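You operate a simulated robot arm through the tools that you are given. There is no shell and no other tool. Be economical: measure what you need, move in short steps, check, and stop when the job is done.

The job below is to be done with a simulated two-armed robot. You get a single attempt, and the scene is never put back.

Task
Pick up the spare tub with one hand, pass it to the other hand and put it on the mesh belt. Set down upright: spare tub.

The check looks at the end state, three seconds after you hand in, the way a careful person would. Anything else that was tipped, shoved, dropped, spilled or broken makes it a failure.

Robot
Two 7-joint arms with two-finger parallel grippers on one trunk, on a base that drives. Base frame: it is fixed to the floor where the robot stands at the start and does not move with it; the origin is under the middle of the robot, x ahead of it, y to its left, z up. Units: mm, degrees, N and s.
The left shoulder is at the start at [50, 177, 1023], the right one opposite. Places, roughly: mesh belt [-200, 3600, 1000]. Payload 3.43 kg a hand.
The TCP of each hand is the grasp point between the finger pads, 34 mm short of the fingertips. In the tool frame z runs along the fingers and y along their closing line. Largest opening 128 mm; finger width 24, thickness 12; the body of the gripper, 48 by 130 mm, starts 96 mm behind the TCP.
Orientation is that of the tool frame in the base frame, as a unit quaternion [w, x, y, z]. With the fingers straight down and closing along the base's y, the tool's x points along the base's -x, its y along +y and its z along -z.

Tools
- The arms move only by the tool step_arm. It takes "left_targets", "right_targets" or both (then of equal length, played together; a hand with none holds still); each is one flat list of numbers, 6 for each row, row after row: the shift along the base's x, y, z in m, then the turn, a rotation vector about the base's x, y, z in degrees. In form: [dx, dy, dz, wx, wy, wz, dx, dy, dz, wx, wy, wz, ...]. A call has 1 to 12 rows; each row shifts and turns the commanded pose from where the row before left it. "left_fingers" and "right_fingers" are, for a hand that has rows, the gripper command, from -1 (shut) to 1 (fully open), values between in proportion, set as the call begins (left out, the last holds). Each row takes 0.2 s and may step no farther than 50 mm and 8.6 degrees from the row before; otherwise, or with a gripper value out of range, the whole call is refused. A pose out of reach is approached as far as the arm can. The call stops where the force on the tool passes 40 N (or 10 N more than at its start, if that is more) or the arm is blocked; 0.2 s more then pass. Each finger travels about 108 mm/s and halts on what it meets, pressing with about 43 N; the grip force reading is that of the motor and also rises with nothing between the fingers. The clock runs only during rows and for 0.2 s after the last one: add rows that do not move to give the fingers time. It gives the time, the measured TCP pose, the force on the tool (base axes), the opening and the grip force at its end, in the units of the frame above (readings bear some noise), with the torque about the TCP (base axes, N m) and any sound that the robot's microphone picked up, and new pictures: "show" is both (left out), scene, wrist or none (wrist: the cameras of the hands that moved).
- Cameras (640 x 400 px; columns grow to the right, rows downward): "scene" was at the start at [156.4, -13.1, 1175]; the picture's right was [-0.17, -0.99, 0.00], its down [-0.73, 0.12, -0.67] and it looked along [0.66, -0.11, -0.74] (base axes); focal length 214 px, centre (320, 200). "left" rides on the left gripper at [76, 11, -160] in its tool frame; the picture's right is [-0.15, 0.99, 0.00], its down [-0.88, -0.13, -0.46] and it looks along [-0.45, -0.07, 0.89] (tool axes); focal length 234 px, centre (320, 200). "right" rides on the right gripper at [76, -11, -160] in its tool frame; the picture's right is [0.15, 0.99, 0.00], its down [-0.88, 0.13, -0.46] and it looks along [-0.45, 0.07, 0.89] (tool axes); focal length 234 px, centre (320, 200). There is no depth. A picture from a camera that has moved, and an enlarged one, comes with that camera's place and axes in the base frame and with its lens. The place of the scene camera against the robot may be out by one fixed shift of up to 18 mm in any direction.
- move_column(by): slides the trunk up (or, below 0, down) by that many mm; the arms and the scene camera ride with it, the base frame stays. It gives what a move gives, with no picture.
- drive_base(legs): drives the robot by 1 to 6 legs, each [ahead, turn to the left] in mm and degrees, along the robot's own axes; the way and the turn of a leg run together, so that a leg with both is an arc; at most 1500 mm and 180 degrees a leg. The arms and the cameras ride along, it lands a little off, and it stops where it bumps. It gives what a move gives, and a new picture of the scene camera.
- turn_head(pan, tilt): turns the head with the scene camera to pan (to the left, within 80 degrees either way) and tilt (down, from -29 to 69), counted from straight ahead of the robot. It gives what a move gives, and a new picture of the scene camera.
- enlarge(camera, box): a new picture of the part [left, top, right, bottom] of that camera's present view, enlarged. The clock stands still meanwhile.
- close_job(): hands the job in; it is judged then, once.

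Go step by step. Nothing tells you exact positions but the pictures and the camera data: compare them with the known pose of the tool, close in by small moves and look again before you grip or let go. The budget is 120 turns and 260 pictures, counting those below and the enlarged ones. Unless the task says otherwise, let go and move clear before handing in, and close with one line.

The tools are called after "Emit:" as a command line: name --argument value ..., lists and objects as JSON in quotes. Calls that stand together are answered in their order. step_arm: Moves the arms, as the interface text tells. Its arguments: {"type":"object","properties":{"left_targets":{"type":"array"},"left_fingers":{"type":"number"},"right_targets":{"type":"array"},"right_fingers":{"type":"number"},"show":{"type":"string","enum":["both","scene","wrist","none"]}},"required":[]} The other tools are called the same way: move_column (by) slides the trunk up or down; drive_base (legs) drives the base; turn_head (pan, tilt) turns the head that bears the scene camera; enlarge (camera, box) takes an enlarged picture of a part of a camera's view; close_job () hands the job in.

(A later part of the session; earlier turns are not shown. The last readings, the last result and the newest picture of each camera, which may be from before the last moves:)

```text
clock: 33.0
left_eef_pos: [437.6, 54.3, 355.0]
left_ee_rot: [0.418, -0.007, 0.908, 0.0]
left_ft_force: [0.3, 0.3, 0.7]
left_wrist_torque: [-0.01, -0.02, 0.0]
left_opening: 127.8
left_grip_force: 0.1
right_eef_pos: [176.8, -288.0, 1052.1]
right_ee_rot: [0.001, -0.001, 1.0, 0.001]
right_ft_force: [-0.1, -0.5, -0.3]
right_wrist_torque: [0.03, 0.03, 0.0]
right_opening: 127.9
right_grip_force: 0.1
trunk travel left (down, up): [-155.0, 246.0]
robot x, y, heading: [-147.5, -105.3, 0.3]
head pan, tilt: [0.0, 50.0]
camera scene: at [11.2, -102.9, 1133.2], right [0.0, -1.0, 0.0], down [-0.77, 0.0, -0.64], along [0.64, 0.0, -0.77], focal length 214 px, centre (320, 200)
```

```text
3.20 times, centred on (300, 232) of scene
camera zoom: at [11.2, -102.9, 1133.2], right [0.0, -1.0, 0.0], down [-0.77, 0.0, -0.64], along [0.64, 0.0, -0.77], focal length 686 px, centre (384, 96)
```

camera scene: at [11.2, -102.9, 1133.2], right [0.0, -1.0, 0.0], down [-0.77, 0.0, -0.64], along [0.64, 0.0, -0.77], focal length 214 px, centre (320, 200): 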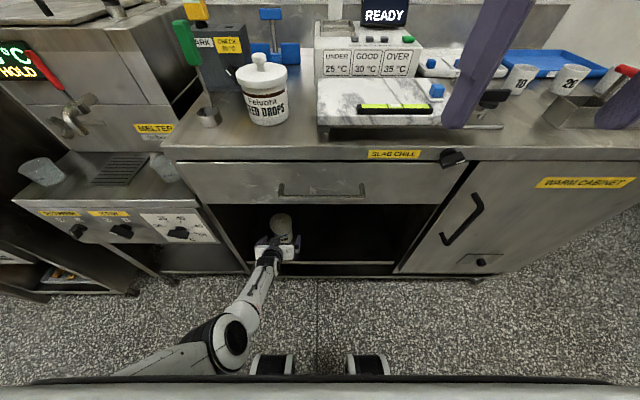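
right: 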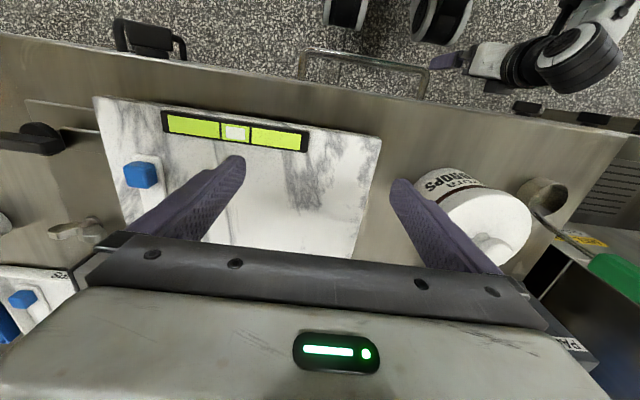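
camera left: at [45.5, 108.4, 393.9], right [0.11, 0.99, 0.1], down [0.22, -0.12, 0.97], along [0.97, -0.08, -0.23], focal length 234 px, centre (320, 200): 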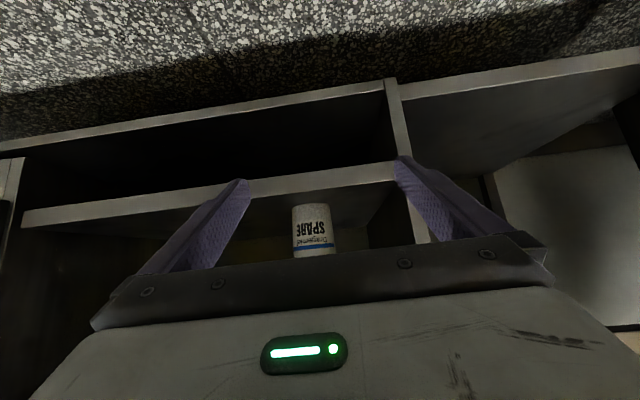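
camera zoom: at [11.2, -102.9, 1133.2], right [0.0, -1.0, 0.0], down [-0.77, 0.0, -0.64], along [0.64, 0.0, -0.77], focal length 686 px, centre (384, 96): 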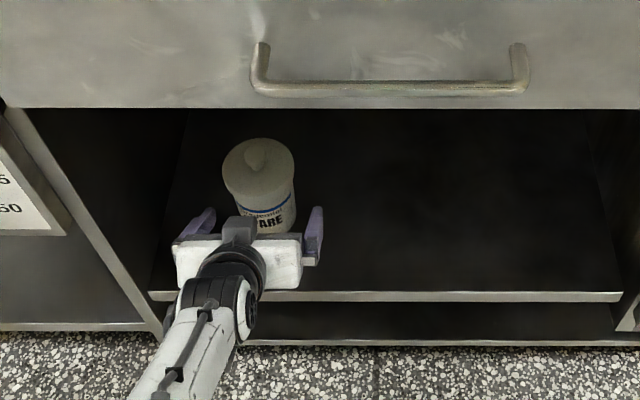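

The tub sits centred between the fingers. I advance the last 38 mm with the arm.

Emit:
step_arm --left_targets '[0.013, 0.0005, -0.001, 0, 0, 0, 0.013, 0.0005, -0.001, 0, 0, 0, 0.012, 0.0005, -0.001, 0, 0, 0, 0, 0, 0, 0, 0, 0]' --show "both"

Emit:
enlarge --camera "scene" --box '[220, 180, 340, 270]'

```text
clock: 34.0
left_eef_pos: [458.5, 55.0, 355.2]
left_ee_rot: [0.419, -0.006, 0.908, -0.002]
left_ft_force: [0.1, 0.0, 0.6]
left_wrist_torque: [0.0, 0.0, 0.03]
left_opening: 127.9
left_grip_force: 0.0
left hand out of reach, approached as far as the arm can: row 2, 3
right_eef_pos: [178.3, -289.1, 1053.3]
right_ee_rot: [0.0, -0.001, 1.0, -0.001]
right_ft_force: [0.4, 0.2, -0.6]
right_wrist_torque: [0.01, -0.01, 0.0]
right_opening: 128.0
right_grip_force: 0.0
trunk travel left (down, up): [-155.0, 246.0]
robot x, y, heading: [-141.3, -105.4, 0.1]
head pan, tilt: [0.0, 50.0]
camera scene: at [11.1, -102.9, 1133.3], right [0.0, -1.0, 0.0], down [-0.77, 0.0, -0.64], along [0.64, 0.0, -0.77], focal length 214 px, centre (320, 200)
camera left: at [287.4, 63.9, 400.5], right [0.08, 0.99, 0.1], down [0.23, -0.12, 0.97], along [0.97, -0.06, -0.24], focal length 234 px, centre (320, 200)
```

scene: 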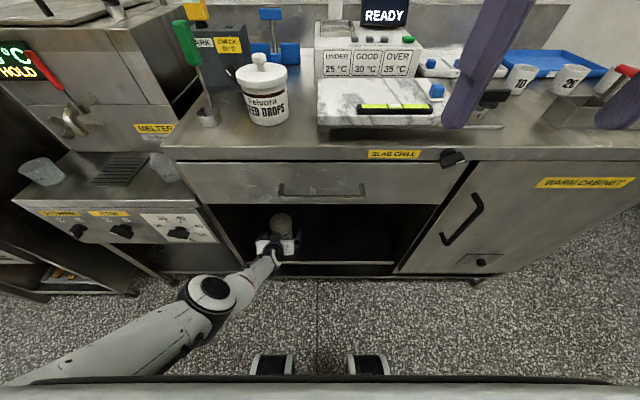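
left: 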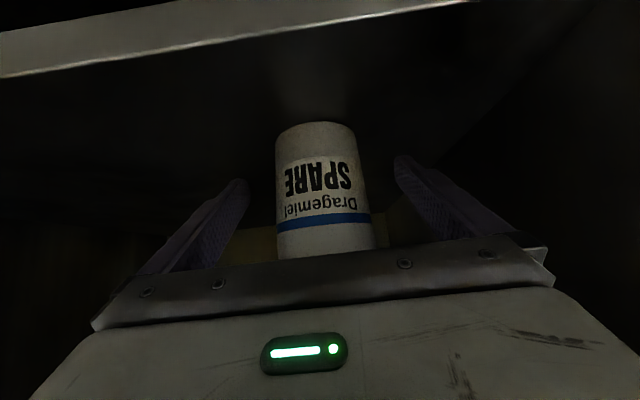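

```text
4.44 times, centred on (280, 225) of scene
camera zoom: at [11.1, -102.9, 1133.3], right [0.0, -1.0, 0.0], down [-0.77, 0.0, -0.64], along [0.64, 0.0, -0.77], focal length 953 px, centre (498, 89)
```

zoom: 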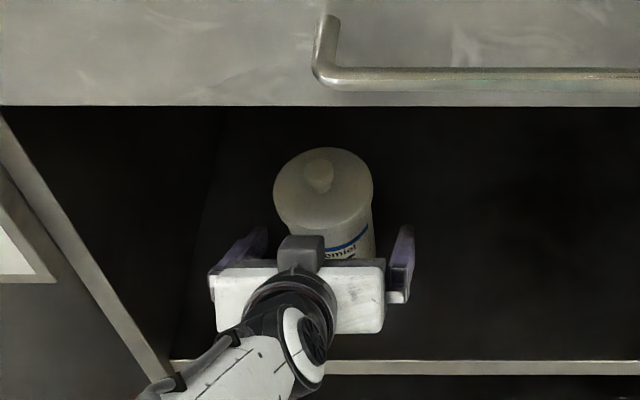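

The arm is at the end of its reach, so the base does the last 19 mm.

Emit:
drive_base --legs '[[19, 0]]'

Emit:
enlarge --camera "left" --box '[120, 50, 520, 300]'

```text
clock: 34.7
left_eef_pos: [476.8, 55.3, 353.4]
left_ee_rot: [0.418, -0.006, 0.908, -0.002]
left_ft_force: [0.3, 0.1, -0.1]
left_wrist_torque: [0.01, 0.01, 0.01]
left_opening: 127.9
left_grip_force: 0.1
right_eef_pos: [196.8, -288.8, 1053.4]
right_ee_rot: [0.0, -0.001, 1.0, 0.002]
right_ft_force: [0.3, 0.8, 0.6]
right_wrist_torque: [0.0, -0.02, 0.01]
right_opening: 127.9
right_grip_force: 0.1
trunk travel left (down, up): [-155.0, 246.0]
robot x, y, heading: [-125.1, -101.0, 0.3]
head pan, tilt: [0.0, 50.0]
camera scene: at [29.9, -102.8, 1133.3], right [0.0, -1.0, 0.0], down [-0.77, 0.0, -0.64], along [0.64, 0.0, -0.77], focal length 214 px, centre (320, 200)
```

scene: 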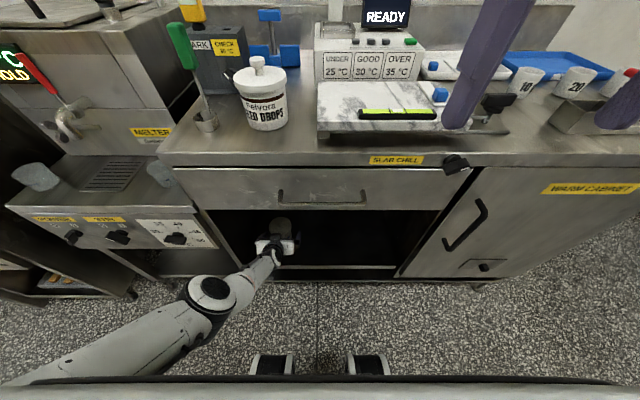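

```text
1.60 times, centred on (320, 175) of left
camera zoom: at [305.9, 64.2, 400.4], right [0.08, 0.99, 0.1], down [0.23, -0.12, 0.97], along [0.97, -0.06, -0.24], focal length 375 px, centre (320, 240)
```

zoom: 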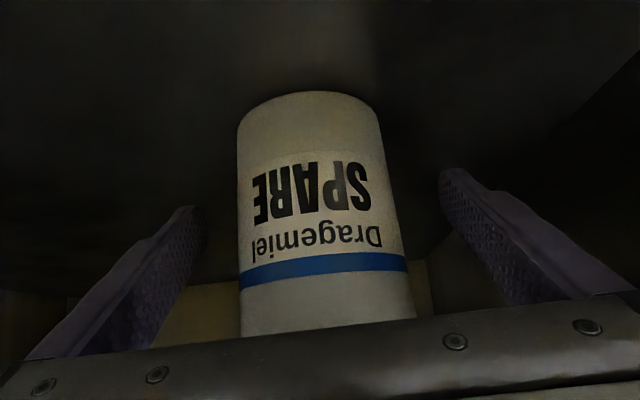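

Aligned. Closing the left fingers on the body.

Emit:
step_arm --left_targets '[0, 0, 0, 0, 0, 0, 0, 0, 0, 0, 0, 0, 0, 0, 0, 0, 0, 0, 0, 0, 0, 0, 0, 0]' --left_fingers -0.5 --show "wrist"

```text
clock: 35.7
left_eef_pos: [477.1, 55.0, 354.6]
left_ee_rot: [0.418, -0.007, 0.908, -0.001]
left_ft_force: [-0.9, 0.1, 1.2]
left_wrist_torque: [0.02, -0.02, -0.02]
left_opening: 75.0
left_grip_force: 42.8
right_eef_pos: [196.4, -288.6, 1052.6]
right_ee_rot: [0.0, -0.001, 1.0, 0.0]
right_ft_force: [0.8, -0.9, -0.4]
right_wrist_torque: [0.02, -0.01, 0.0]
right_opening: 128.2
right_grip_force: 0.0
trunk travel left (down, up): [-155.0, 246.0]
robot x, y, heading: [-126.4, -98.3, 0.2]
head pan, tilt: [0.0, 50.0]
camera left: at [305.9, 64.1, 400.5], right [0.08, 0.99, 0.1], down [0.23, -0.12, 0.97], along [0.97, -0.06, -0.24], focal length 234 px, centre (320, 200)
```

left: 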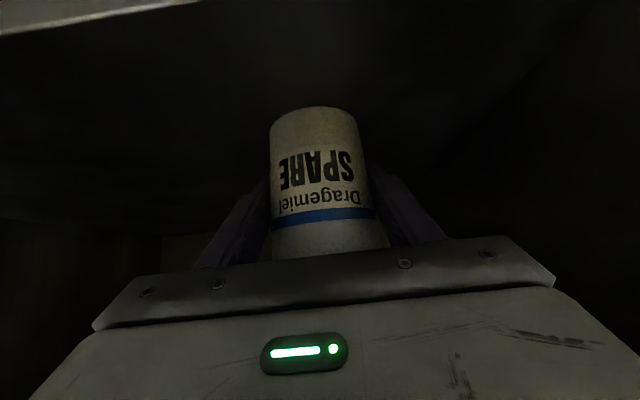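

Gripped at 75 mm. I lift 35 mm with the trunk, then back out.

Emit:
move_column --by 35

Emit:
drive_base --legs '[[-300, 0]]'

Emit:
enlarge --camera "left" --box '[0, 0, 640, 400]'

```text
clock: 36.5
left_eef_pos: [477.0, 55.3, 388.3]
left_ee_rot: [0.418, -0.006, 0.909, -0.002]
left_ft_force: [-0.1, -0.1, -1.6]
left_wrist_torque: [0.01, 0.04, -0.02]
left_opening: 75.2
left_grip_force: 42.9
right_eef_pos: [198.1, -288.8, 1089.0]
right_ee_rot: [0.001, -0.001, 1.0, 0.0]
right_ft_force: [0.1, 0.3, 1.4]
right_wrist_torque: [0.03, 0.03, 0.01]
right_opening: 128.1
right_grip_force: 0.1
trunk travel left (down, up): [-190.0, 211.0]
robot x, y, heading: [-123.7, -105.6, 0.2]
head pan, tilt: [0.0, 50.0]
```

```text
clock: 38.6
left_eef_pos: [174.9, 54.9, 390.3]
left_ee_rot: [0.417, -0.006, 0.909, -0.001]
left_ft_force: [1.0, -0.7, -0.4]
left_wrist_torque: [0.01, -0.02, -0.03]
left_opening: 75.3
left_grip_force: 43.1
right_eef_pos: [-104.5, -290.0, 1088.3]
right_ee_rot: [0.0, -0.001, 1.0, 0.0]
right_ft_force: [0.7, -0.4, 1.0]
right_wrist_torque: [0.0, -0.02, 0.0]
right_opening: 127.9
right_grip_force: 0.1
trunk travel left (down, up): [-190.0, 211.0]
robot x, y, heading: [-426.4, -102.9, 0.1]
head pan, tilt: [0.0, 50.0]
camera scene: at [-270.8, -103.7, 1168.3], right [0.0, -1.0, 0.0], down [-0.77, 0.0, -0.64], along [0.64, 0.0, -0.77], focal length 214 px, centre (320, 200)
```

scene: 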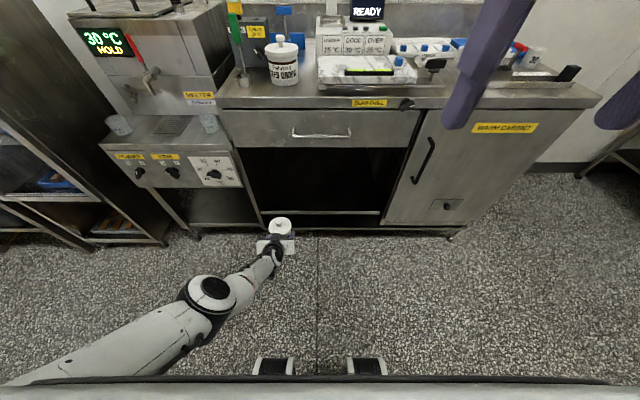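

```text
1.00 times, centred on (320, 200) of left
camera zoom: at [5.4, 63.3, 435.5], right [0.08, 0.99, 0.1], down [0.23, -0.12, 0.97], along [0.97, -0.06, -0.24], focal length 234 px, centre (320, 200)
```

zoom: 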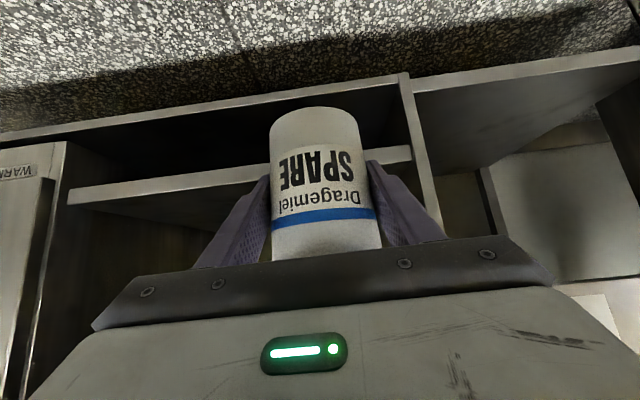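

The tub is out, upright and firm (body 75 mm, lid about 90 mm). For the pass I'll raise it with the left arm. Then the right hand comes in from the right, tilted about 25° down, and grips low on the body with its fingers on the ±x sides, clear of the left fingers on ±y.

Emit:
step_arm --left_targets '[-0.005, 0, 0.04, 0, 0, 0, -0.005, 0, 0.04, 0, 0, 0, -0.01, 0, 0.04, 0, 0, 0, -0.01, 0, 0.04, 0, 0, 0, -0.01, 0, 0.04, 0, 0, 0, -0.01, 0, 0.03, 0, 0, 0, 0, 0, 0, 0, 0, 0]' --show "scene"

```text
clock: 40.2
left_eef_pos: [174.7, 54.6, 389.4]
left_ee_rot: [0.417, -0.007, 0.909, -0.001]
left_ft_force: [0.0, 0.0, -0.5]
left_wrist_torque: [-0.02, -0.01, -0.03]
left_opening: 75.3
left_grip_force: 43.5
left hand out of reach, approached as far as the arm can: row 1, 2, 3, 4, 5, 6
right_eef_pos: [-103.5, -290.5, 1088.2]
right_ee_rot: [0.0, -0.001, 1.0, 0.001]
right_ft_force: [-1.2, -0.6, -0.2]
right_wrist_torque: [0.0, 0.01, 0.01]
right_opening: 128.1
right_grip_force: 0.1
trunk travel left (down, up): [-190.0, 211.0]
robot x, y, heading: [-424.8, -102.7, 0.2]
head pan, tilt: [0.0, 50.0]
camera scene: at [-270.6, -103.7, 1168.3], right [0.0, -1.0, 0.0], down [-0.77, 0.0, -0.64], along [0.64, 0.0, -0.77], focal length 214 px, centre (320, 200)
```

scene: 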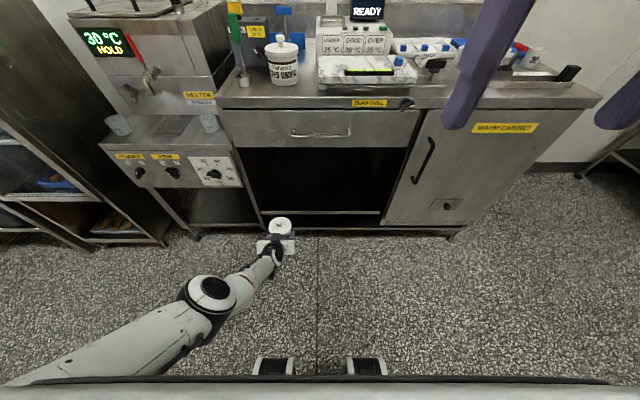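

The arm didn't move: it's at a stiff edge of its reach in this direction. I try drawing the hand straight back towards the robot.

Emit:
step_arm --left_targets '[-0.02, 0.01, 0, 0, 0, 0, -0.02, 0.01, 0, 0, 0, 0, -0.02, 0.01, 0, 0, 0, 0]' --show "none"

```text
clock: 41.2
left_eef_pos: [160.3, 87.0, 424.6]
left_ee_rot: [0.448, -0.007, 0.894, 0.001]
left_ft_force: [-0.8, -1.1, -0.4]
left_wrist_torque: [-0.02, 0.03, 0.01]
left_opening: 75.2
left_grip_force: 42.7
left hand out of reach, approached as far as the arm can: row 1
right_eef_pos: [-104.4, -290.8, 1087.9]
right_ee_rot: [0.0, -0.001, 1.0, 0.001]
right_ft_force: [-0.1, -0.2, 0.8]
right_wrist_torque: [-0.01, -0.01, -0.02]
right_opening: 128.2
right_grip_force: 0.0
trunk travel left (down, up): [-190.0, 211.0]
robot x, y, heading: [-425.3, -102.4, -0.0]
head pan, tilt: [0.0, 50.0]
stopped in row 3 (left hand): the arm was blocked; the commanded pose is now the measured one
```

Emit:
step_arm --left_targets '[-0.015, 0.005, 0.015, 0, 0.5, 0, -0.015, 0.005, 0.015, 0, 0.5, 0, -0.015, 0.005, 0.015, 0, 0.5, 0, -0.015, 0.005, 0.015, 0, 0.5, 0, -0.015, 0, 0.015, 0, 0.5, 0, -0.015, 0, 0.015, 0, 0.5, 0]' --show "scene"

```text
clock: 41.8
left_eef_pos: [221.8, 94.8, 552.4]
left_ee_rot: [0.516, -0.01, 0.856, -0.003]
left_ft_force: [-0.7, -0.4, -1.1]
left_wrist_torque: [-0.01, 0.02, 0.02]
left_opening: 75.3
left_grip_force: 43.4
right_eef_pos: [-102.9, -289.1, 1087.8]
right_ee_rot: [0.0, -0.001, 1.0, -0.001]
right_ft_force: [-0.6, 0.4, -0.3]
right_wrist_torque: [0.0, 0.03, -0.01]
right_opening: 128.1
right_grip_force: 0.0
trunk travel left (down, up): [-190.0, 211.0]
robot x, y, heading: [-427.0, -107.2, 0.4]
head pan, tilt: [0.0, 50.0]
stopped in row 3 (left hand): the arm was blocked; the commanded pose is now the measured one
camera scene: at [-270.4, -103.7, 1168.2], right [0.0, -1.0, 0.0], down [-0.77, 0.0, -0.64], along [0.64, 0.0, -0.77], focal length 214 px, centre (320, 200)
```

scene: 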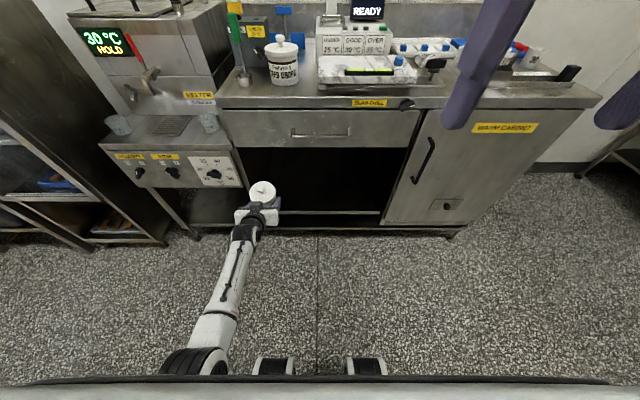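

The elbow swung over and the hand is now higher (z 552), tilted about 13° back. I level it with small turns and see whether the arm moves normally.

Emit:
step_arm --left_targets '[0, 0, 0.01, 0, 2.5, 0, 0, 0, 0.01, 0, 2.5, 0, 0, 0, 0.01, 0, 2.5, 0, 0, 0, 0.01, 0, 2.5, 0, 0, 0, 0.01, 0, 2.5, 0]' --show "none"

```text
clock: 43.0
left_eef_pos: [221.6, 93.6, 602.1]
left_ee_rot: [0.421, -0.01, 0.907, -0.003]
left_ft_force: [0.2, 0.5, -0.4]
left_wrist_torque: [-0.01, 0.05, 0.01]
left_opening: 75.2
left_grip_force: 42.9
right_eef_pos: [-104.2, -289.1, 1087.8]
right_ee_rot: [0.0, -0.001, 1.0, 0.0]
right_ft_force: [0.5, 0.0, 0.2]
right_wrist_torque: [0.01, 0.0, 0.03]
right_opening: 127.8
right_grip_force: 0.1
trunk travel left (down, up): [-190.0, 211.0]
robot x, y, heading: [-426.0, -102.8, 0.7]
head pan, tilt: [0.0, 50.0]
```

Normal motion again. I bring the tub up to about z 720 and somewhat closer and more central.

Emit:
step_arm --left_targets '[-0.01, -0.006, 0.02, 0, 0, 0, -0.01, -0.006, 0.02, 0, 0, 0, -0.01, -0.006, 0.02, 0, 0, 0, -0.01, -0.006, 0.02, 0, 0, 0, -0.01, -0.006, 0.02, 0, 0, 0, -0.01, -0.006, 0.02, 0, 0, 0, -0.01, -0.006, 0, 0, 0, 0, -0.01, -0.006, 0, 0, 0, 0]' --show "scene"

```text
clock: 45.0
left_eef_pos: [167.7, 59.6, 767.5]
left_ee_rot: [0.461, -0.012, 0.887, 0.009]
left_ft_force: [0.1, 0.4, -1.1]
left_wrist_torque: [-0.01, 0.0, -0.01]
left_opening: 75.3
left_grip_force: 43.0
right_eef_pos: [-104.2, -289.3, 1087.7]
right_ee_rot: [0.0, -0.001, 1.0, 0.0]
right_ft_force: [0.2, -0.6, 0.2]
right_wrist_torque: [-0.01, 0.01, 0.01]
right_opening: 127.8
right_grip_force: 0.1
trunk travel left (down, up): [-190.0, 211.0]
robot x, y, heading: [-430.0, -104.5, 0.3]
head pan, tilt: [0.0, 50.0]
stopped in row 8 (left hand): the arm was blocked; the commanded pose is now the measured one
camera scene: at [-270.5, -103.8, 1168.3], right [0.0, -1.0, 0.0], down [-0.77, 0.0, -0.64], along [0.64, 0.0, -0.77], focal length 214 px, centre (320, 200)
```

scene: 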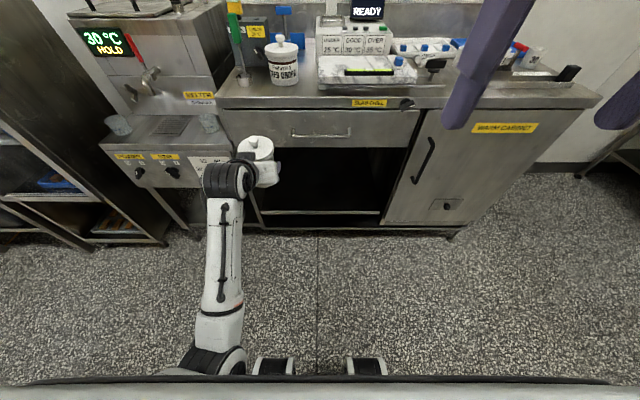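

Emit:
step_arm --left_targets '[0.007, 0, -0.012, 0, 2, 0, 0.007, 0, -0.012, 0, 2, -0.5, 0.006, 0, -0.012, 0, 1.8, -0.5, 0, 0, 0, 0, 0, 0]' --show "none"

```text
clock: 46.0
left_eef_pos: [187.8, 58.6, 730.5]
left_ee_rot: [0.414, -0.003, 0.91, 0.005]
left_ft_force: [0.4, -0.2, -1.3]
left_wrist_torque: [0.0, -0.03, 0.05]
left_opening: 75.4
left_grip_force: 42.9
right_eef_pos: [-104.3, -289.4, 1087.7]
right_ee_rot: [0.0, -0.002, 1.0, 0.0]
right_ft_force: [0.5, 0.0, -0.2]
right_wrist_torque: [-0.02, 0.01, 0.0]
right_opening: 127.9
right_grip_force: 0.1
trunk travel left (down, up): [-190.0, 211.0]
robot x, y, heading: [-427.5, -102.9, -0.0]
head pan, tilt: [0.0, 50.0]
```

The tub hangs level at (190, 58) with its bottom near z 680. Now I turn the right hand in free space: yaw −90° first, so its camera ends up on top.

Emit:
step_arm --right_targets '[0.01, 0, -0.01, 0, 0, -8.2, 0.01, 0, -0.01, 0, 0, -8.2, 0.01, 0, -0.01, 0, 0, -8.2, 0.01, 0, -0.01, 0, 0, -8.2, 0.01, 0, -0.01, 0, 0, -8.2, 0.01, 0, -0.01, 0, 0, -8.2, 0.01, 0, -0.01, 0, 0, -8.2, 0.01, 0, -0.01, 0, 0, -8.2, 0.01, 0, -0.01, 0, 0, -8.2, 0.01, 0, -0.01, 0, 0, -8.2, 0.01, 0, -0.01, 0, 0, -8, 0, 0, 0, 0, 0, 0]' --right_fingers 1 --show "both"

```text
clock: 48.6
left_eef_pos: [186.4, 59.8, 731.1]
left_ee_rot: [0.415, -0.003, 0.91, 0.004]
left_ft_force: [0.0, 0.2, -1.3]
left_wrist_torque: [0.01, 0.01, -0.01]
left_opening: 75.0
left_grip_force: 43.2
right_eef_pos: [6.5, -290.8, 978.3]
right_ee_rot: [0.0, 0.707, 0.707, -0.001]
right_ft_force: [0.5, 0.6, -0.1]
right_wrist_torque: [-0.02, 0.03, 0.03]
right_opening: 127.8
right_grip_force: 0.1
trunk travel left (down, up): [-190.0, 211.0]
robot x, y, heading: [-426.5, -103.2, 0.1]
head pan, tilt: [0.0, 50.0]
camera scene: at [-270.5, -103.8, 1168.3], right [0.0, -1.0, 0.0], down [-0.77, 0.0, -0.64], along [0.64, 0.0, -0.77], focal length 214 px, centre (320, 200)
camera right: at [-4.6, -214.2, 1136.4], right [0.99, 0.15, 0.0], down [0.13, -0.88, 0.46], along [0.07, -0.45, -0.89], focal length 234 px, centre (320, 200)
```

scene: 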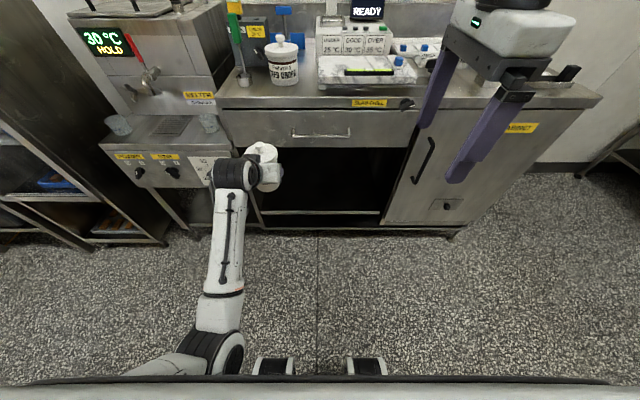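
right: 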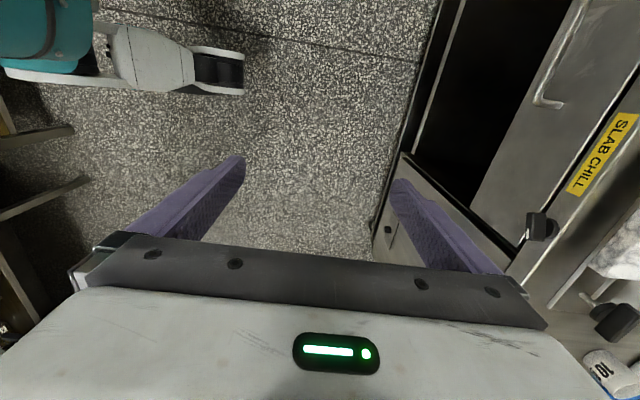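

Clean. Now the 65° tilt so it points to the left, moving towards the stand-off position.

Emit:
step_arm --right_targets '[0.02, 0.02, -0.02, 8.1, 0, 0, 0.02, 0.02, -0.02, 8.1, 0, 0, 0.02, 0.02, -0.02, 8.1, 0, 0, 0.02, 0.02, -0.02, 8.1, 0, 0, 0.02, 0.02, -0.02, 8.1, 0, 0, 0.02, 0.02, -0.02, 8.1, 0, 0, 0.02, 0.02, -0.02, 8.1, 0, 0, 0.02, 0.02, -0.02, 8.1, 0, 0, 0, 0, 0, 0, 0, 0]' --show "both"

```text
clock: 50.6
left_eef_pos: [187.6, 59.3, 730.9]
left_ee_rot: [0.415, -0.003, 0.91, 0.005]
left_ft_force: [0.0, -0.3, 0.4]
left_wrist_torque: [-0.02, 0.01, 0.0]
left_opening: 75.2
left_grip_force: 42.8
right_eef_pos: [168.8, -128.8, 817.8]
right_ee_rot: [-0.378, 0.597, 0.596, 0.381]
right_ft_force: [-0.3, 0.0, 0.0]
right_wrist_torque: [-0.01, 0.01, -0.01]
right_opening: 128.1
right_grip_force: 0.1
trunk travel left (down, up): [-190.0, 211.0]
robot x, y, heading: [-425.7, -108.2, -0.1]
head pan, tilt: [0.0, 50.0]
camera scene: at [-270.5, -103.8, 1168.3], right [0.0, -1.0, 0.0], down [-0.77, 0.0, -0.64], along [0.64, 0.0, -0.77], focal length 214 px, centre (320, 200)
camera right: at [157.7, -241.8, 953.1], right [0.99, 0.06, 0.13], down [0.13, -0.79, -0.6], along [0.07, 0.62, -0.79], focal length 234 px, centre (320, 200)
```

scene: 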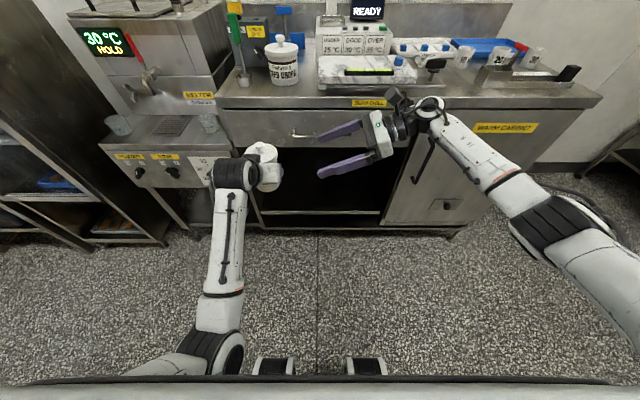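
right: 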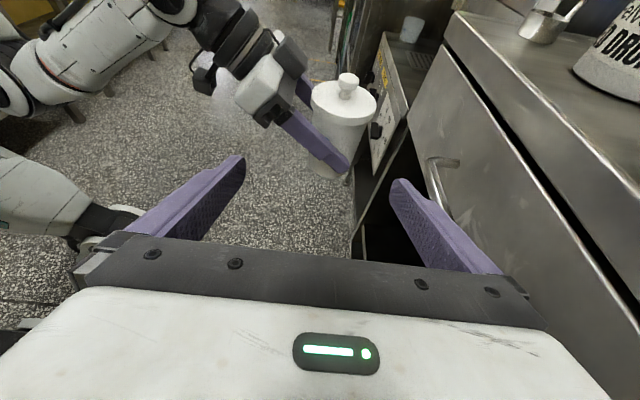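

The view is excellent. I back the base 100 mm for clearance from the drawer handle, then line the right hand up on the approach line.

Emit:
drive_base --legs '[[-100, 0]]'

Emit:
step_arm --right_targets '[0.008, 0.015, -0.012, 0, 0, 0, 0.008, 0.02, -0.014, 0, 0, 0, 0.008, 0.02, -0.014, 0, 0, 0, 0, 0, 0, 0, 0, 0]' --show "both"

```text
clock: 51.8
left_eef_pos: [86.2, 58.0, 730.8]
left_ee_rot: [0.414, -0.004, 0.91, 0.005]
left_ft_force: [-0.1, -0.2, -0.8]
left_wrist_torque: [-0.04, 0.0, -0.02]
left_opening: 75.3
left_grip_force: 42.4
right_eef_pos: [67.0, -128.7, 817.9]
right_ee_rot: [-0.378, 0.597, 0.597, 0.38]
right_ft_force: [0.3, -0.3, -0.3]
right_wrist_torque: [0.01, -0.05, -0.01]
right_opening: 128.0
right_grip_force: 0.0
trunk travel left (down, up): [-190.0, 211.0]
robot x, y, heading: [-524.9, -103.6, 0.1]
head pan, tilt: [0.0, 50.0]
camera scene: at [-372.4, -104.0, 1168.3], right [0.0, -1.0, 0.0], down [-0.77, 0.0, -0.64], along [0.64, 0.0, -0.77], focal length 214 px, centre (320, 200)
```

scene: 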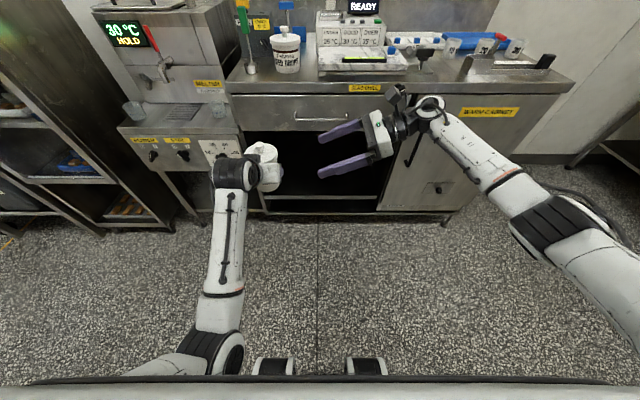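

```text
clock: 52.8
left_eef_pos: [86.5, 57.3, 731.0]
left_ee_rot: [0.414, -0.004, 0.91, 0.005]
left_ft_force: [-0.5, -0.5, -1.3]
left_wrist_torque: [0.01, -0.03, 0.03]
left_opening: 75.1
left_grip_force: 42.6
right_eef_pos: [91.8, -74.4, 777.5]
right_ee_rot: [-0.378, 0.596, 0.597, 0.38]
right_ft_force: [-0.6, -0.7, -0.1]
right_wrist_torque: [0.0, 0.02, -0.02]
right_opening: 127.8
right_grip_force: 0.1
trunk travel left (down, up): [-190.0, 211.0]
robot x, y, heading: [-526.6, -107.2, 0.0]
head pan, tilt: [0.0, 50.0]
camera scene: at [-372.2, -104.0, 1168.3], right [0.0, -1.0, 0.0], down [-0.77, 0.0, -0.64], along [0.64, 0.0, -0.77], focal length 214 px, centre (320, 200)
camera right: at [80.9, -186.8, 913.7], right [0.99, 0.06, 0.13], down [0.13, -0.79, -0.6], along [0.07, 0.61, -0.79], focal length 234 px, centre (320, 200)
```

scene: 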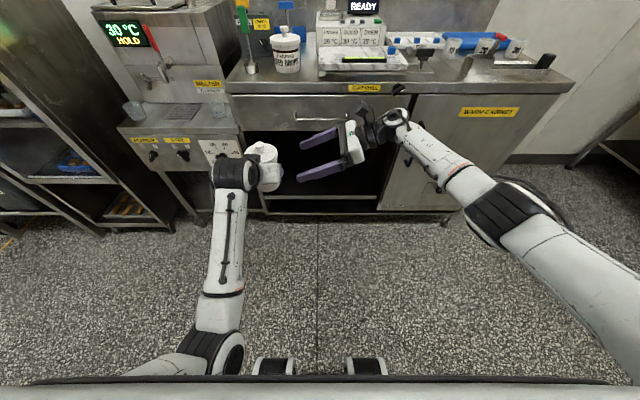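
right: 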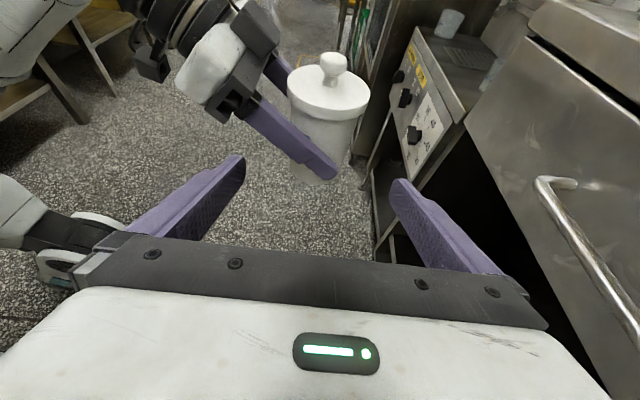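

Aligned on the tub's axis (x≈92). Advancing along the tool direction, first 90 mm.

Emit:
step_arm --right_targets '[0, 0.0205, -0.0095, 0, 0, 0, 0, 0.0205, -0.0095, 0, 0, 0, 0, 0.0205, -0.0095, 0, 0, 0, 0, 0.0205, -0.0095, 0, 0, 0, 0, 0, 0, 0, 0, 0]' --show "both"

Emit:
enlarge --camera "scene" --box '[200, 110, 360, 210]'

```text
clock: 54.0
left_eef_pos: [85.7, 58.8, 730.3]
left_ee_rot: [0.414, -0.004, 0.91, 0.006]
left_ft_force: [0.7, 0.5, -1.3]
left_wrist_torque: [-0.01, 0.02, -0.01]
left_opening: 75.3
left_grip_force: 42.5
right_eef_pos: [91.4, 6.8, 742.2]
right_ee_rot: [-0.378, 0.597, 0.598, 0.379]
right_ft_force: [0.2, 0.7, -0.2]
right_wrist_torque: [-0.03, 0.01, -0.01]
right_opening: 128.0
right_grip_force: 0.0
trunk travel left (down, up): [-190.0, 211.0]
robot x, y, heading: [-527.4, -105.2, -0.1]
head pan, tilt: [0.0, 50.0]
camera scene: at [-372.3, -104.0, 1168.3], right [0.0, -1.0, 0.0], down [-0.77, 0.0, -0.64], along [0.64, 0.0, -0.77], focal length 214 px, centre (320, 200)
camera right: at [80.2, -105.0, 876.8], right [0.99, 0.06, 0.13], down [0.13, -0.79, -0.6], along [0.07, 0.61, -0.79], focal length 234 px, centre (320, 200)
```

scene: 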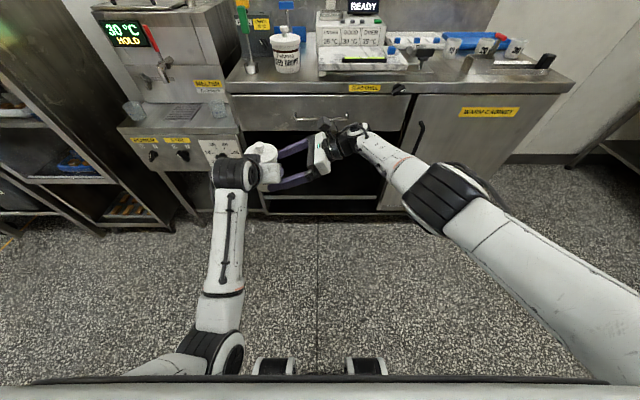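
right: 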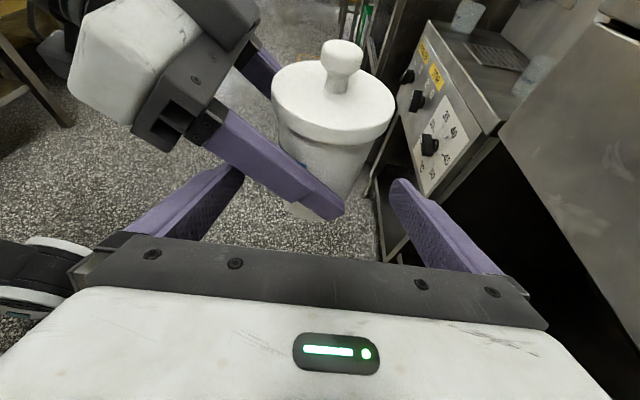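

```text
4.00 times, centred on (280, 160) of scene
camera zoom: at [-372.3, -104.0, 1168.3], right [0.0, -1.0, 0.0], down [-0.77, 0.0, -0.64], along [0.64, 0.0, -0.77], focal length 858 px, centre (480, 360)
```

zoom: 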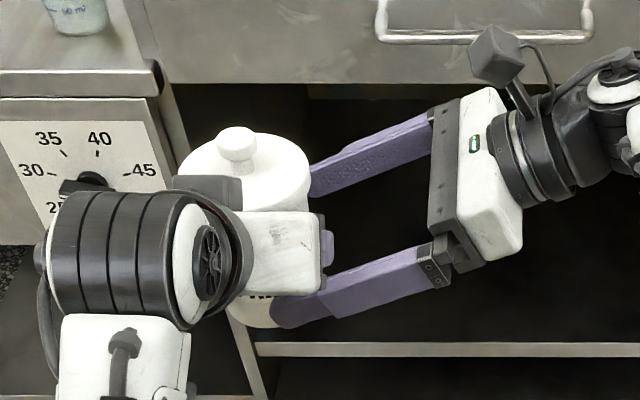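

Everything is clearing as planned. The last 52 mm in small rows.

Emit:
step_arm --right_targets '[0, 0.013, -0.0065, 0, 0, 0, 0, 0.013, -0.0065, 0, 0, 0, 0, 0.013, -0.0065, 0, 0, 0, 0, 0.012, -0.0065, 0, 0, 0, 0, 0, 0, 0, 0, 0]' --show "both"

Emit:
enlarge --camera "scene" --box '[200, 110, 360, 210]'

Emit:
enlarge --camera "left" --box '[0, 0, 640, 400]'

```text
clock: 55.2
left_eef_pos: [85.8, 58.9, 730.1]
left_ee_rot: [0.414, -0.003, 0.91, 0.005]
left_ft_force: [-0.6, -0.3, -0.7]
left_wrist_torque: [0.0, -0.02, 0.02]
left_opening: 75.3
left_grip_force: 43.0
right_eef_pos: [72.2, 48.9, 720.8]
right_ee_rot: [-0.379, 0.596, 0.598, 0.378]
right_ft_force: [0.4, 0.6, -0.6]
right_wrist_torque: [-0.02, -0.01, -0.03]
right_opening: 128.1
right_grip_force: 0.0
right hand out of reach, approached as far as the arm can: row 1, 2, 3, 4
trunk travel left (down, up): [-190.0, 211.0]
robot x, y, heading: [-531.8, -106.2, 0.3]
head pan, tilt: [0.0, 50.0]
camera scene: at [-372.3, -104.0, 1168.3], right [0.0, -1.0, 0.0], down [-0.77, 0.0, -0.64], along [0.64, 0.0, -0.77], focal length 214 px, centre (320, 200)
camera right: at [60.6, -62.8, 855.3], right [0.99, 0.06, 0.13], down [0.13, -0.79, -0.6], along [0.07, 0.61, -0.79], focal length 234 px, centre (320, 200)
```

scene: 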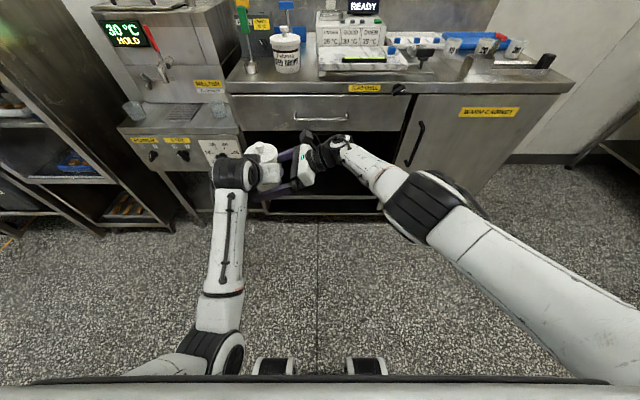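
right: 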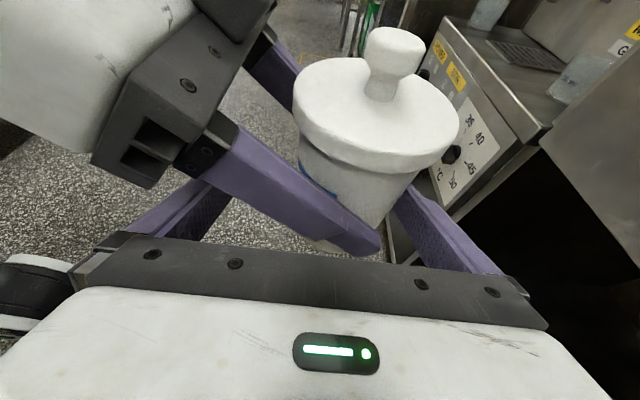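

```text
4.00 times, centred on (280, 160) of scene
camera zoom: at [-372.3, -104.0, 1168.3], right [0.0, -1.0, 0.0], down [-0.77, 0.0, -0.64], along [0.64, 0.0, -0.77], focal length 858 px, centre (480, 360)
```

zoom: 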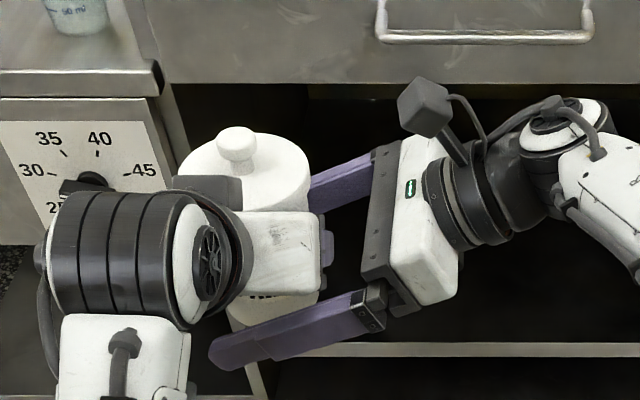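

```text
1.00 times, centred on (320, 200) of left
camera zoom: at [-84.0, 67.2, 779.1], right [0.09, 0.99, 0.12], down [0.24, -0.13, 0.96], along [0.97, -0.05, -0.25], focal length 234 px, centre (320, 200)
```

zoom: 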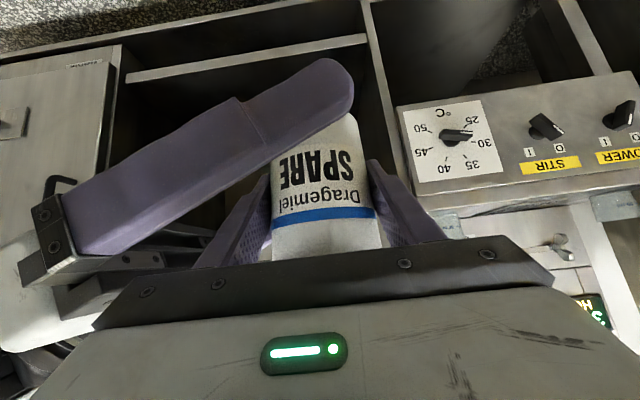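

The right hand is at its reach limit, about 19 mm short in x. I bring the tub to it with the left hand instead.

Emit:
step_arm --left_targets '[-0.006, -0.003, 0.0015, 0, 0, 0, -0.006, -0.003, 0.0015, 0, 0, 0, -0.006, -0.003, 0.001, 0, 0, 0, 0, 0, 0, 0, 0, 0]' --show "wrist"

Emit:
enlarge --camera "right" --box '[0, 0, 640, 400]'

```text
clock: 56.2
left_eef_pos: [67.2, 50.3, 735.4]
left_ee_rot: [0.414, -0.004, 0.91, 0.005]
left_ft_force: [0.2, 1.0, -1.4]
left_wrist_torque: [-0.01, 0.05, 0.01]
left_opening: 75.3
left_grip_force: 42.8
right_eef_pos: [72.0, 49.4, 720.9]
right_ee_rot: [-0.377, 0.598, 0.597, 0.38]
right_ft_force: [-0.6, -0.2, 0.0]
right_wrist_torque: [-0.02, -0.02, -0.01]
right_opening: 128.1
right_grip_force: 0.2
trunk travel left (down, up): [-190.0, 211.0]
robot x, y, heading: [-529.5, -103.7, -0.0]
head pan, tilt: [0.0, 50.0]
camera left: at [-101.8, 59.1, 783.8], right [0.09, 0.99, 0.12], down [0.24, -0.13, 0.96], along [0.97, -0.05, -0.25], focal length 234 px, centre (320, 200)
```

left: 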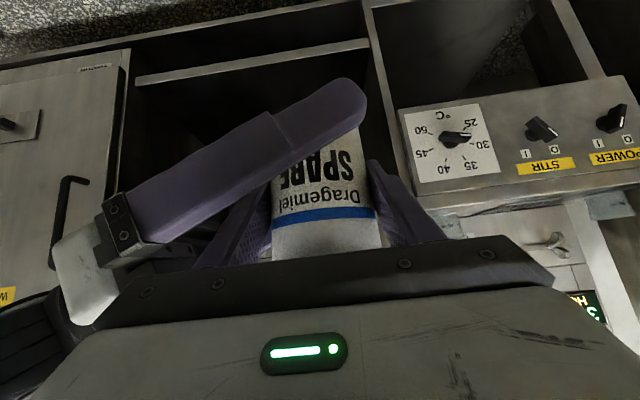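

```text
1.00 times, centred on (320, 200) of right
camera zoom: at [60.6, -63.0, 855.2], right [0.99, 0.06, 0.13], down [0.13, -0.79, -0.6], along [0.07, 0.61, -0.79], focal length 234 px, centre (320, 200)
```

zoom: 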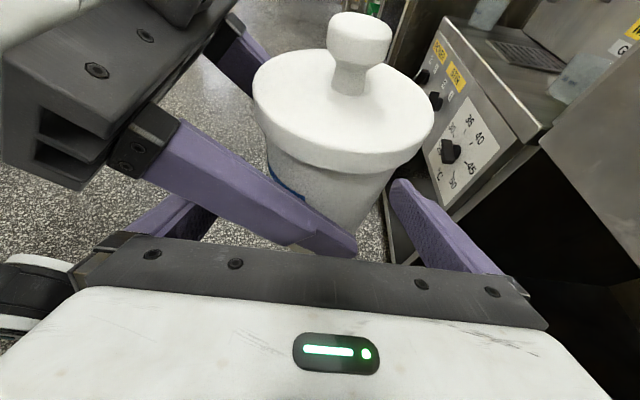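

Positions match: the tub's axis is at about (73, 50) and the right TCP at (72, 49), 15 mm lower. Closing the right fingers.

Emit:
step_arm --right_targets '[0, 0, 0, 0, 0, 0, 0, 0, 0, 0, 0, 0, 0, 0, 0, 0, 0, 0, 0, 0, 0, 0, 0, 0]' --right_fingers -0.5 --show "wrist"

Emit:
enlarge --camera "scene" --box '[200, 110, 360, 210]'

```text
clock: 57.2
left_eef_pos: [70.2, 51.0, 739.0]
left_ee_rot: [0.419, -0.006, 0.908, 0.004]
left_ft_force: [16.9, 6.0, 20.9]
left_wrist_torque: [-1.67, 2.38, 2.41]
left_opening: 74.8
left_grip_force: 43.2
right_eef_pos: [70.8, 48.0, 717.1]
right_ee_rot: [-0.378, 0.597, 0.598, 0.377]
right_ft_force: [-16.9, -5.9, -22.0]
right_wrist_torque: [1.71, -2.77, -2.38]
right_opening: 75.8
right_grip_force: 38.6
trunk travel left (down, up): [-190.0, 211.0]
robot x, y, heading: [-525.3, -106.9, 0.2]
head pan, tilt: [0.0, 50.0]
camera right: at [60.2, -63.7, 852.5], right [0.99, 0.06, 0.13], down [0.13, -0.79, -0.6], along [0.07, 0.61, -0.79], focal length 234 px, centre (320, 200)
```

right: 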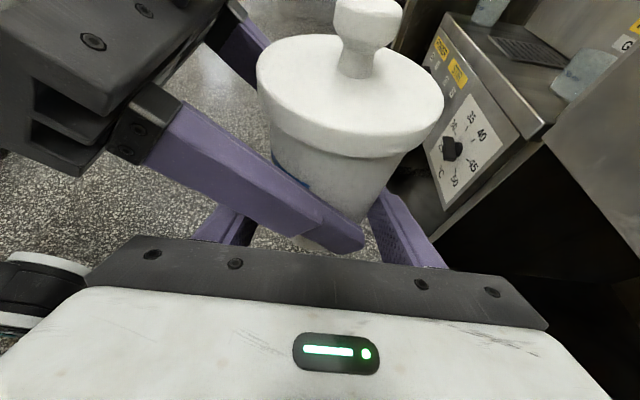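

```text
4.00 times, centred on (280, 160) of scene
camera zoom: at [-372.3, -104.1, 1168.3], right [0.0, -1.0, 0.0], down [-0.77, 0.0, -0.64], along [0.64, 0.0, -0.77], focal length 858 px, centre (480, 360)
```

zoom: 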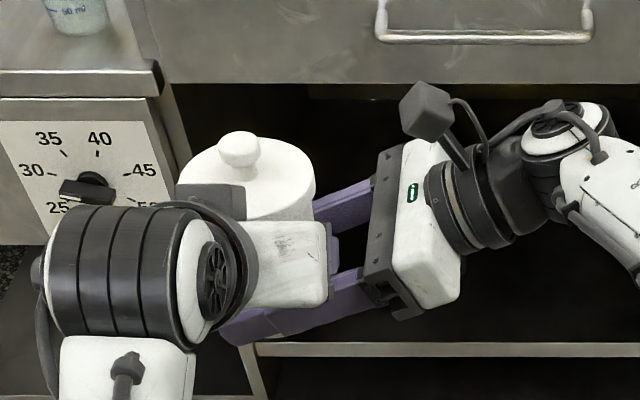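

Both hands hold it, with a mild strain between their fingers (about 25 N). I open the left a little to see whether the right holds alone.

Emit:
step_arm --left_targets '[0, 0, 0, 0, 0, 0, 0, 0, 0, 0, 0, 0, 0, 0, 0, 0, 0, 0]' --left_fingers 0.35 --show "wrist"

Emit:
enlarge --camera "right" --box '[0, 0, 640, 400]'

```text
clock: 58.0
left_eef_pos: [70.3, 53.0, 739.8]
left_ee_rot: [0.42, -0.005, 0.907, 0.008]
left_ft_force: [25.1, 19.7, 16.3]
left_wrist_torque: [-1.32, 0.87, 0.57]
left_opening: 77.8
left_grip_force: 0.1
right_eef_pos: [69.6, 47.5, 717.6]
right_ee_rot: [-0.379, 0.598, 0.599, 0.375]
right_ft_force: [-23.9, -18.8, -16.0]
right_wrist_torque: [1.74, -1.46, -0.47]
right_opening: 71.2
right_grip_force: 43.2
trunk travel left (down, up): [-190.0, 211.0]
robot x, y, heading: [-530.0, -104.2, 0.2]
head pan, tilt: [0.0, 50.0]
camera left: at [-99.9, 60.6, 785.7], right [0.08, 0.99, 0.12], down [0.22, -0.14, 0.97], along [0.97, -0.05, -0.23], focal length 234 px, centre (320, 200)
```

left: 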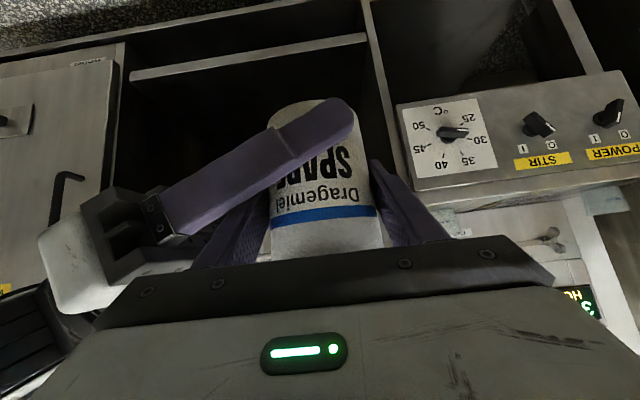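

```text
1.00 times, centred on (320, 200) of right
camera zoom: at [59.7, -63.7, 852.2], right [0.99, 0.07, 0.13], down [0.13, -0.79, -0.6], along [0.06, 0.61, -0.79], focal length 234 px, centre (320, 200)
```

zoom: 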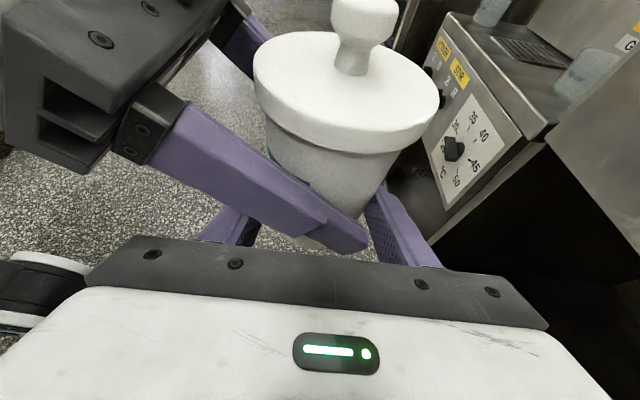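

The left lower finger is wedged on the right −x finger, so it can't open. The right hand now holds the tub firmly (71 mm, low on the tapered body). Tilting the left tool about 6° steeper lifts its finger off the wedge.

Emit:
step_arm --left_targets '[0, 0, 0.001, 0, 2, 0, 0, 0, 0.001, 0, 2, 0, 0, 0, 0.001, 0, 2, 0, 0, 0, 0, 0, 0, 0]' --show "wrist"

Emit:
enlarge --camera "right" --box '[0, 0, 640, 400]'

```text
clock: 59.0
left_eef_pos: [69.6, 51.2, 738.9]
left_ee_rot: [0.369, -0.004, 0.929, 0.008]
left_ft_force: [16.9, 20.8, 13.2]
left_wrist_torque: [-1.01, 0.71, 0.35]
left_opening: 79.8
left_grip_force: 0.0
right_eef_pos: [71.1, 48.4, 719.0]
right_ee_rot: [-0.378, 0.598, 0.598, 0.378]
right_ft_force: [-17.7, -19.8, -12.0]
right_wrist_torque: [1.43, -1.05, -0.28]
right_opening: 71.2
right_grip_force: 42.2
trunk travel left (down, up): [-190.0, 211.0]
robot x, y, heading: [-527.2, -107.6, 0.2]
head pan, tilt: [0.0, 50.0]
camera left: at [-95.0, 59.3, 804.4], right [0.09, 0.99, 0.11], down [0.33, -0.14, 0.93], along [0.94, -0.05, -0.34], focal length 234 px, centre (320, 200)
```

left: 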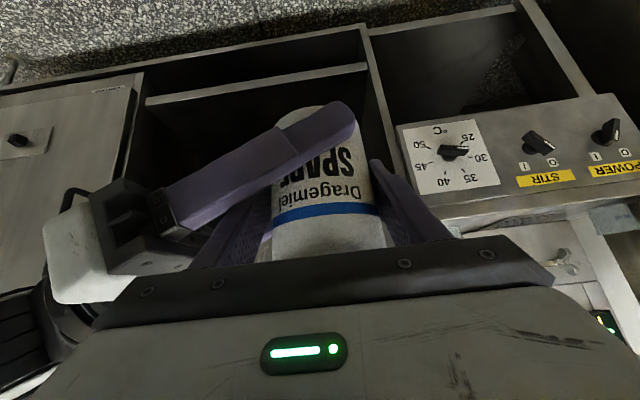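

```text
1.00 times, centred on (320, 200) of right
camera zoom: at [60.4, -63.6, 853.7], right [0.99, 0.06, 0.13], down [0.13, -0.79, -0.6], along [0.07, 0.61, -0.79], focal length 234 px, centre (320, 200)
```

zoom: 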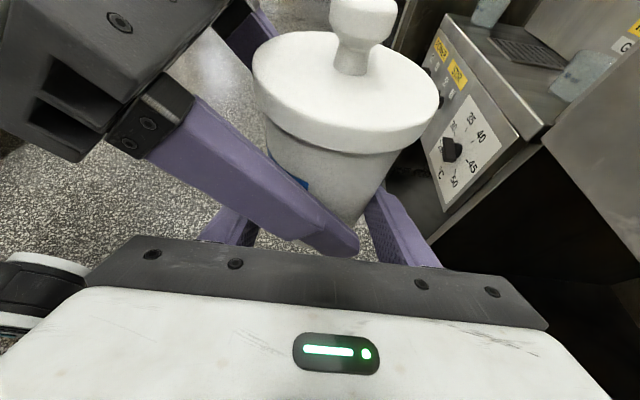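

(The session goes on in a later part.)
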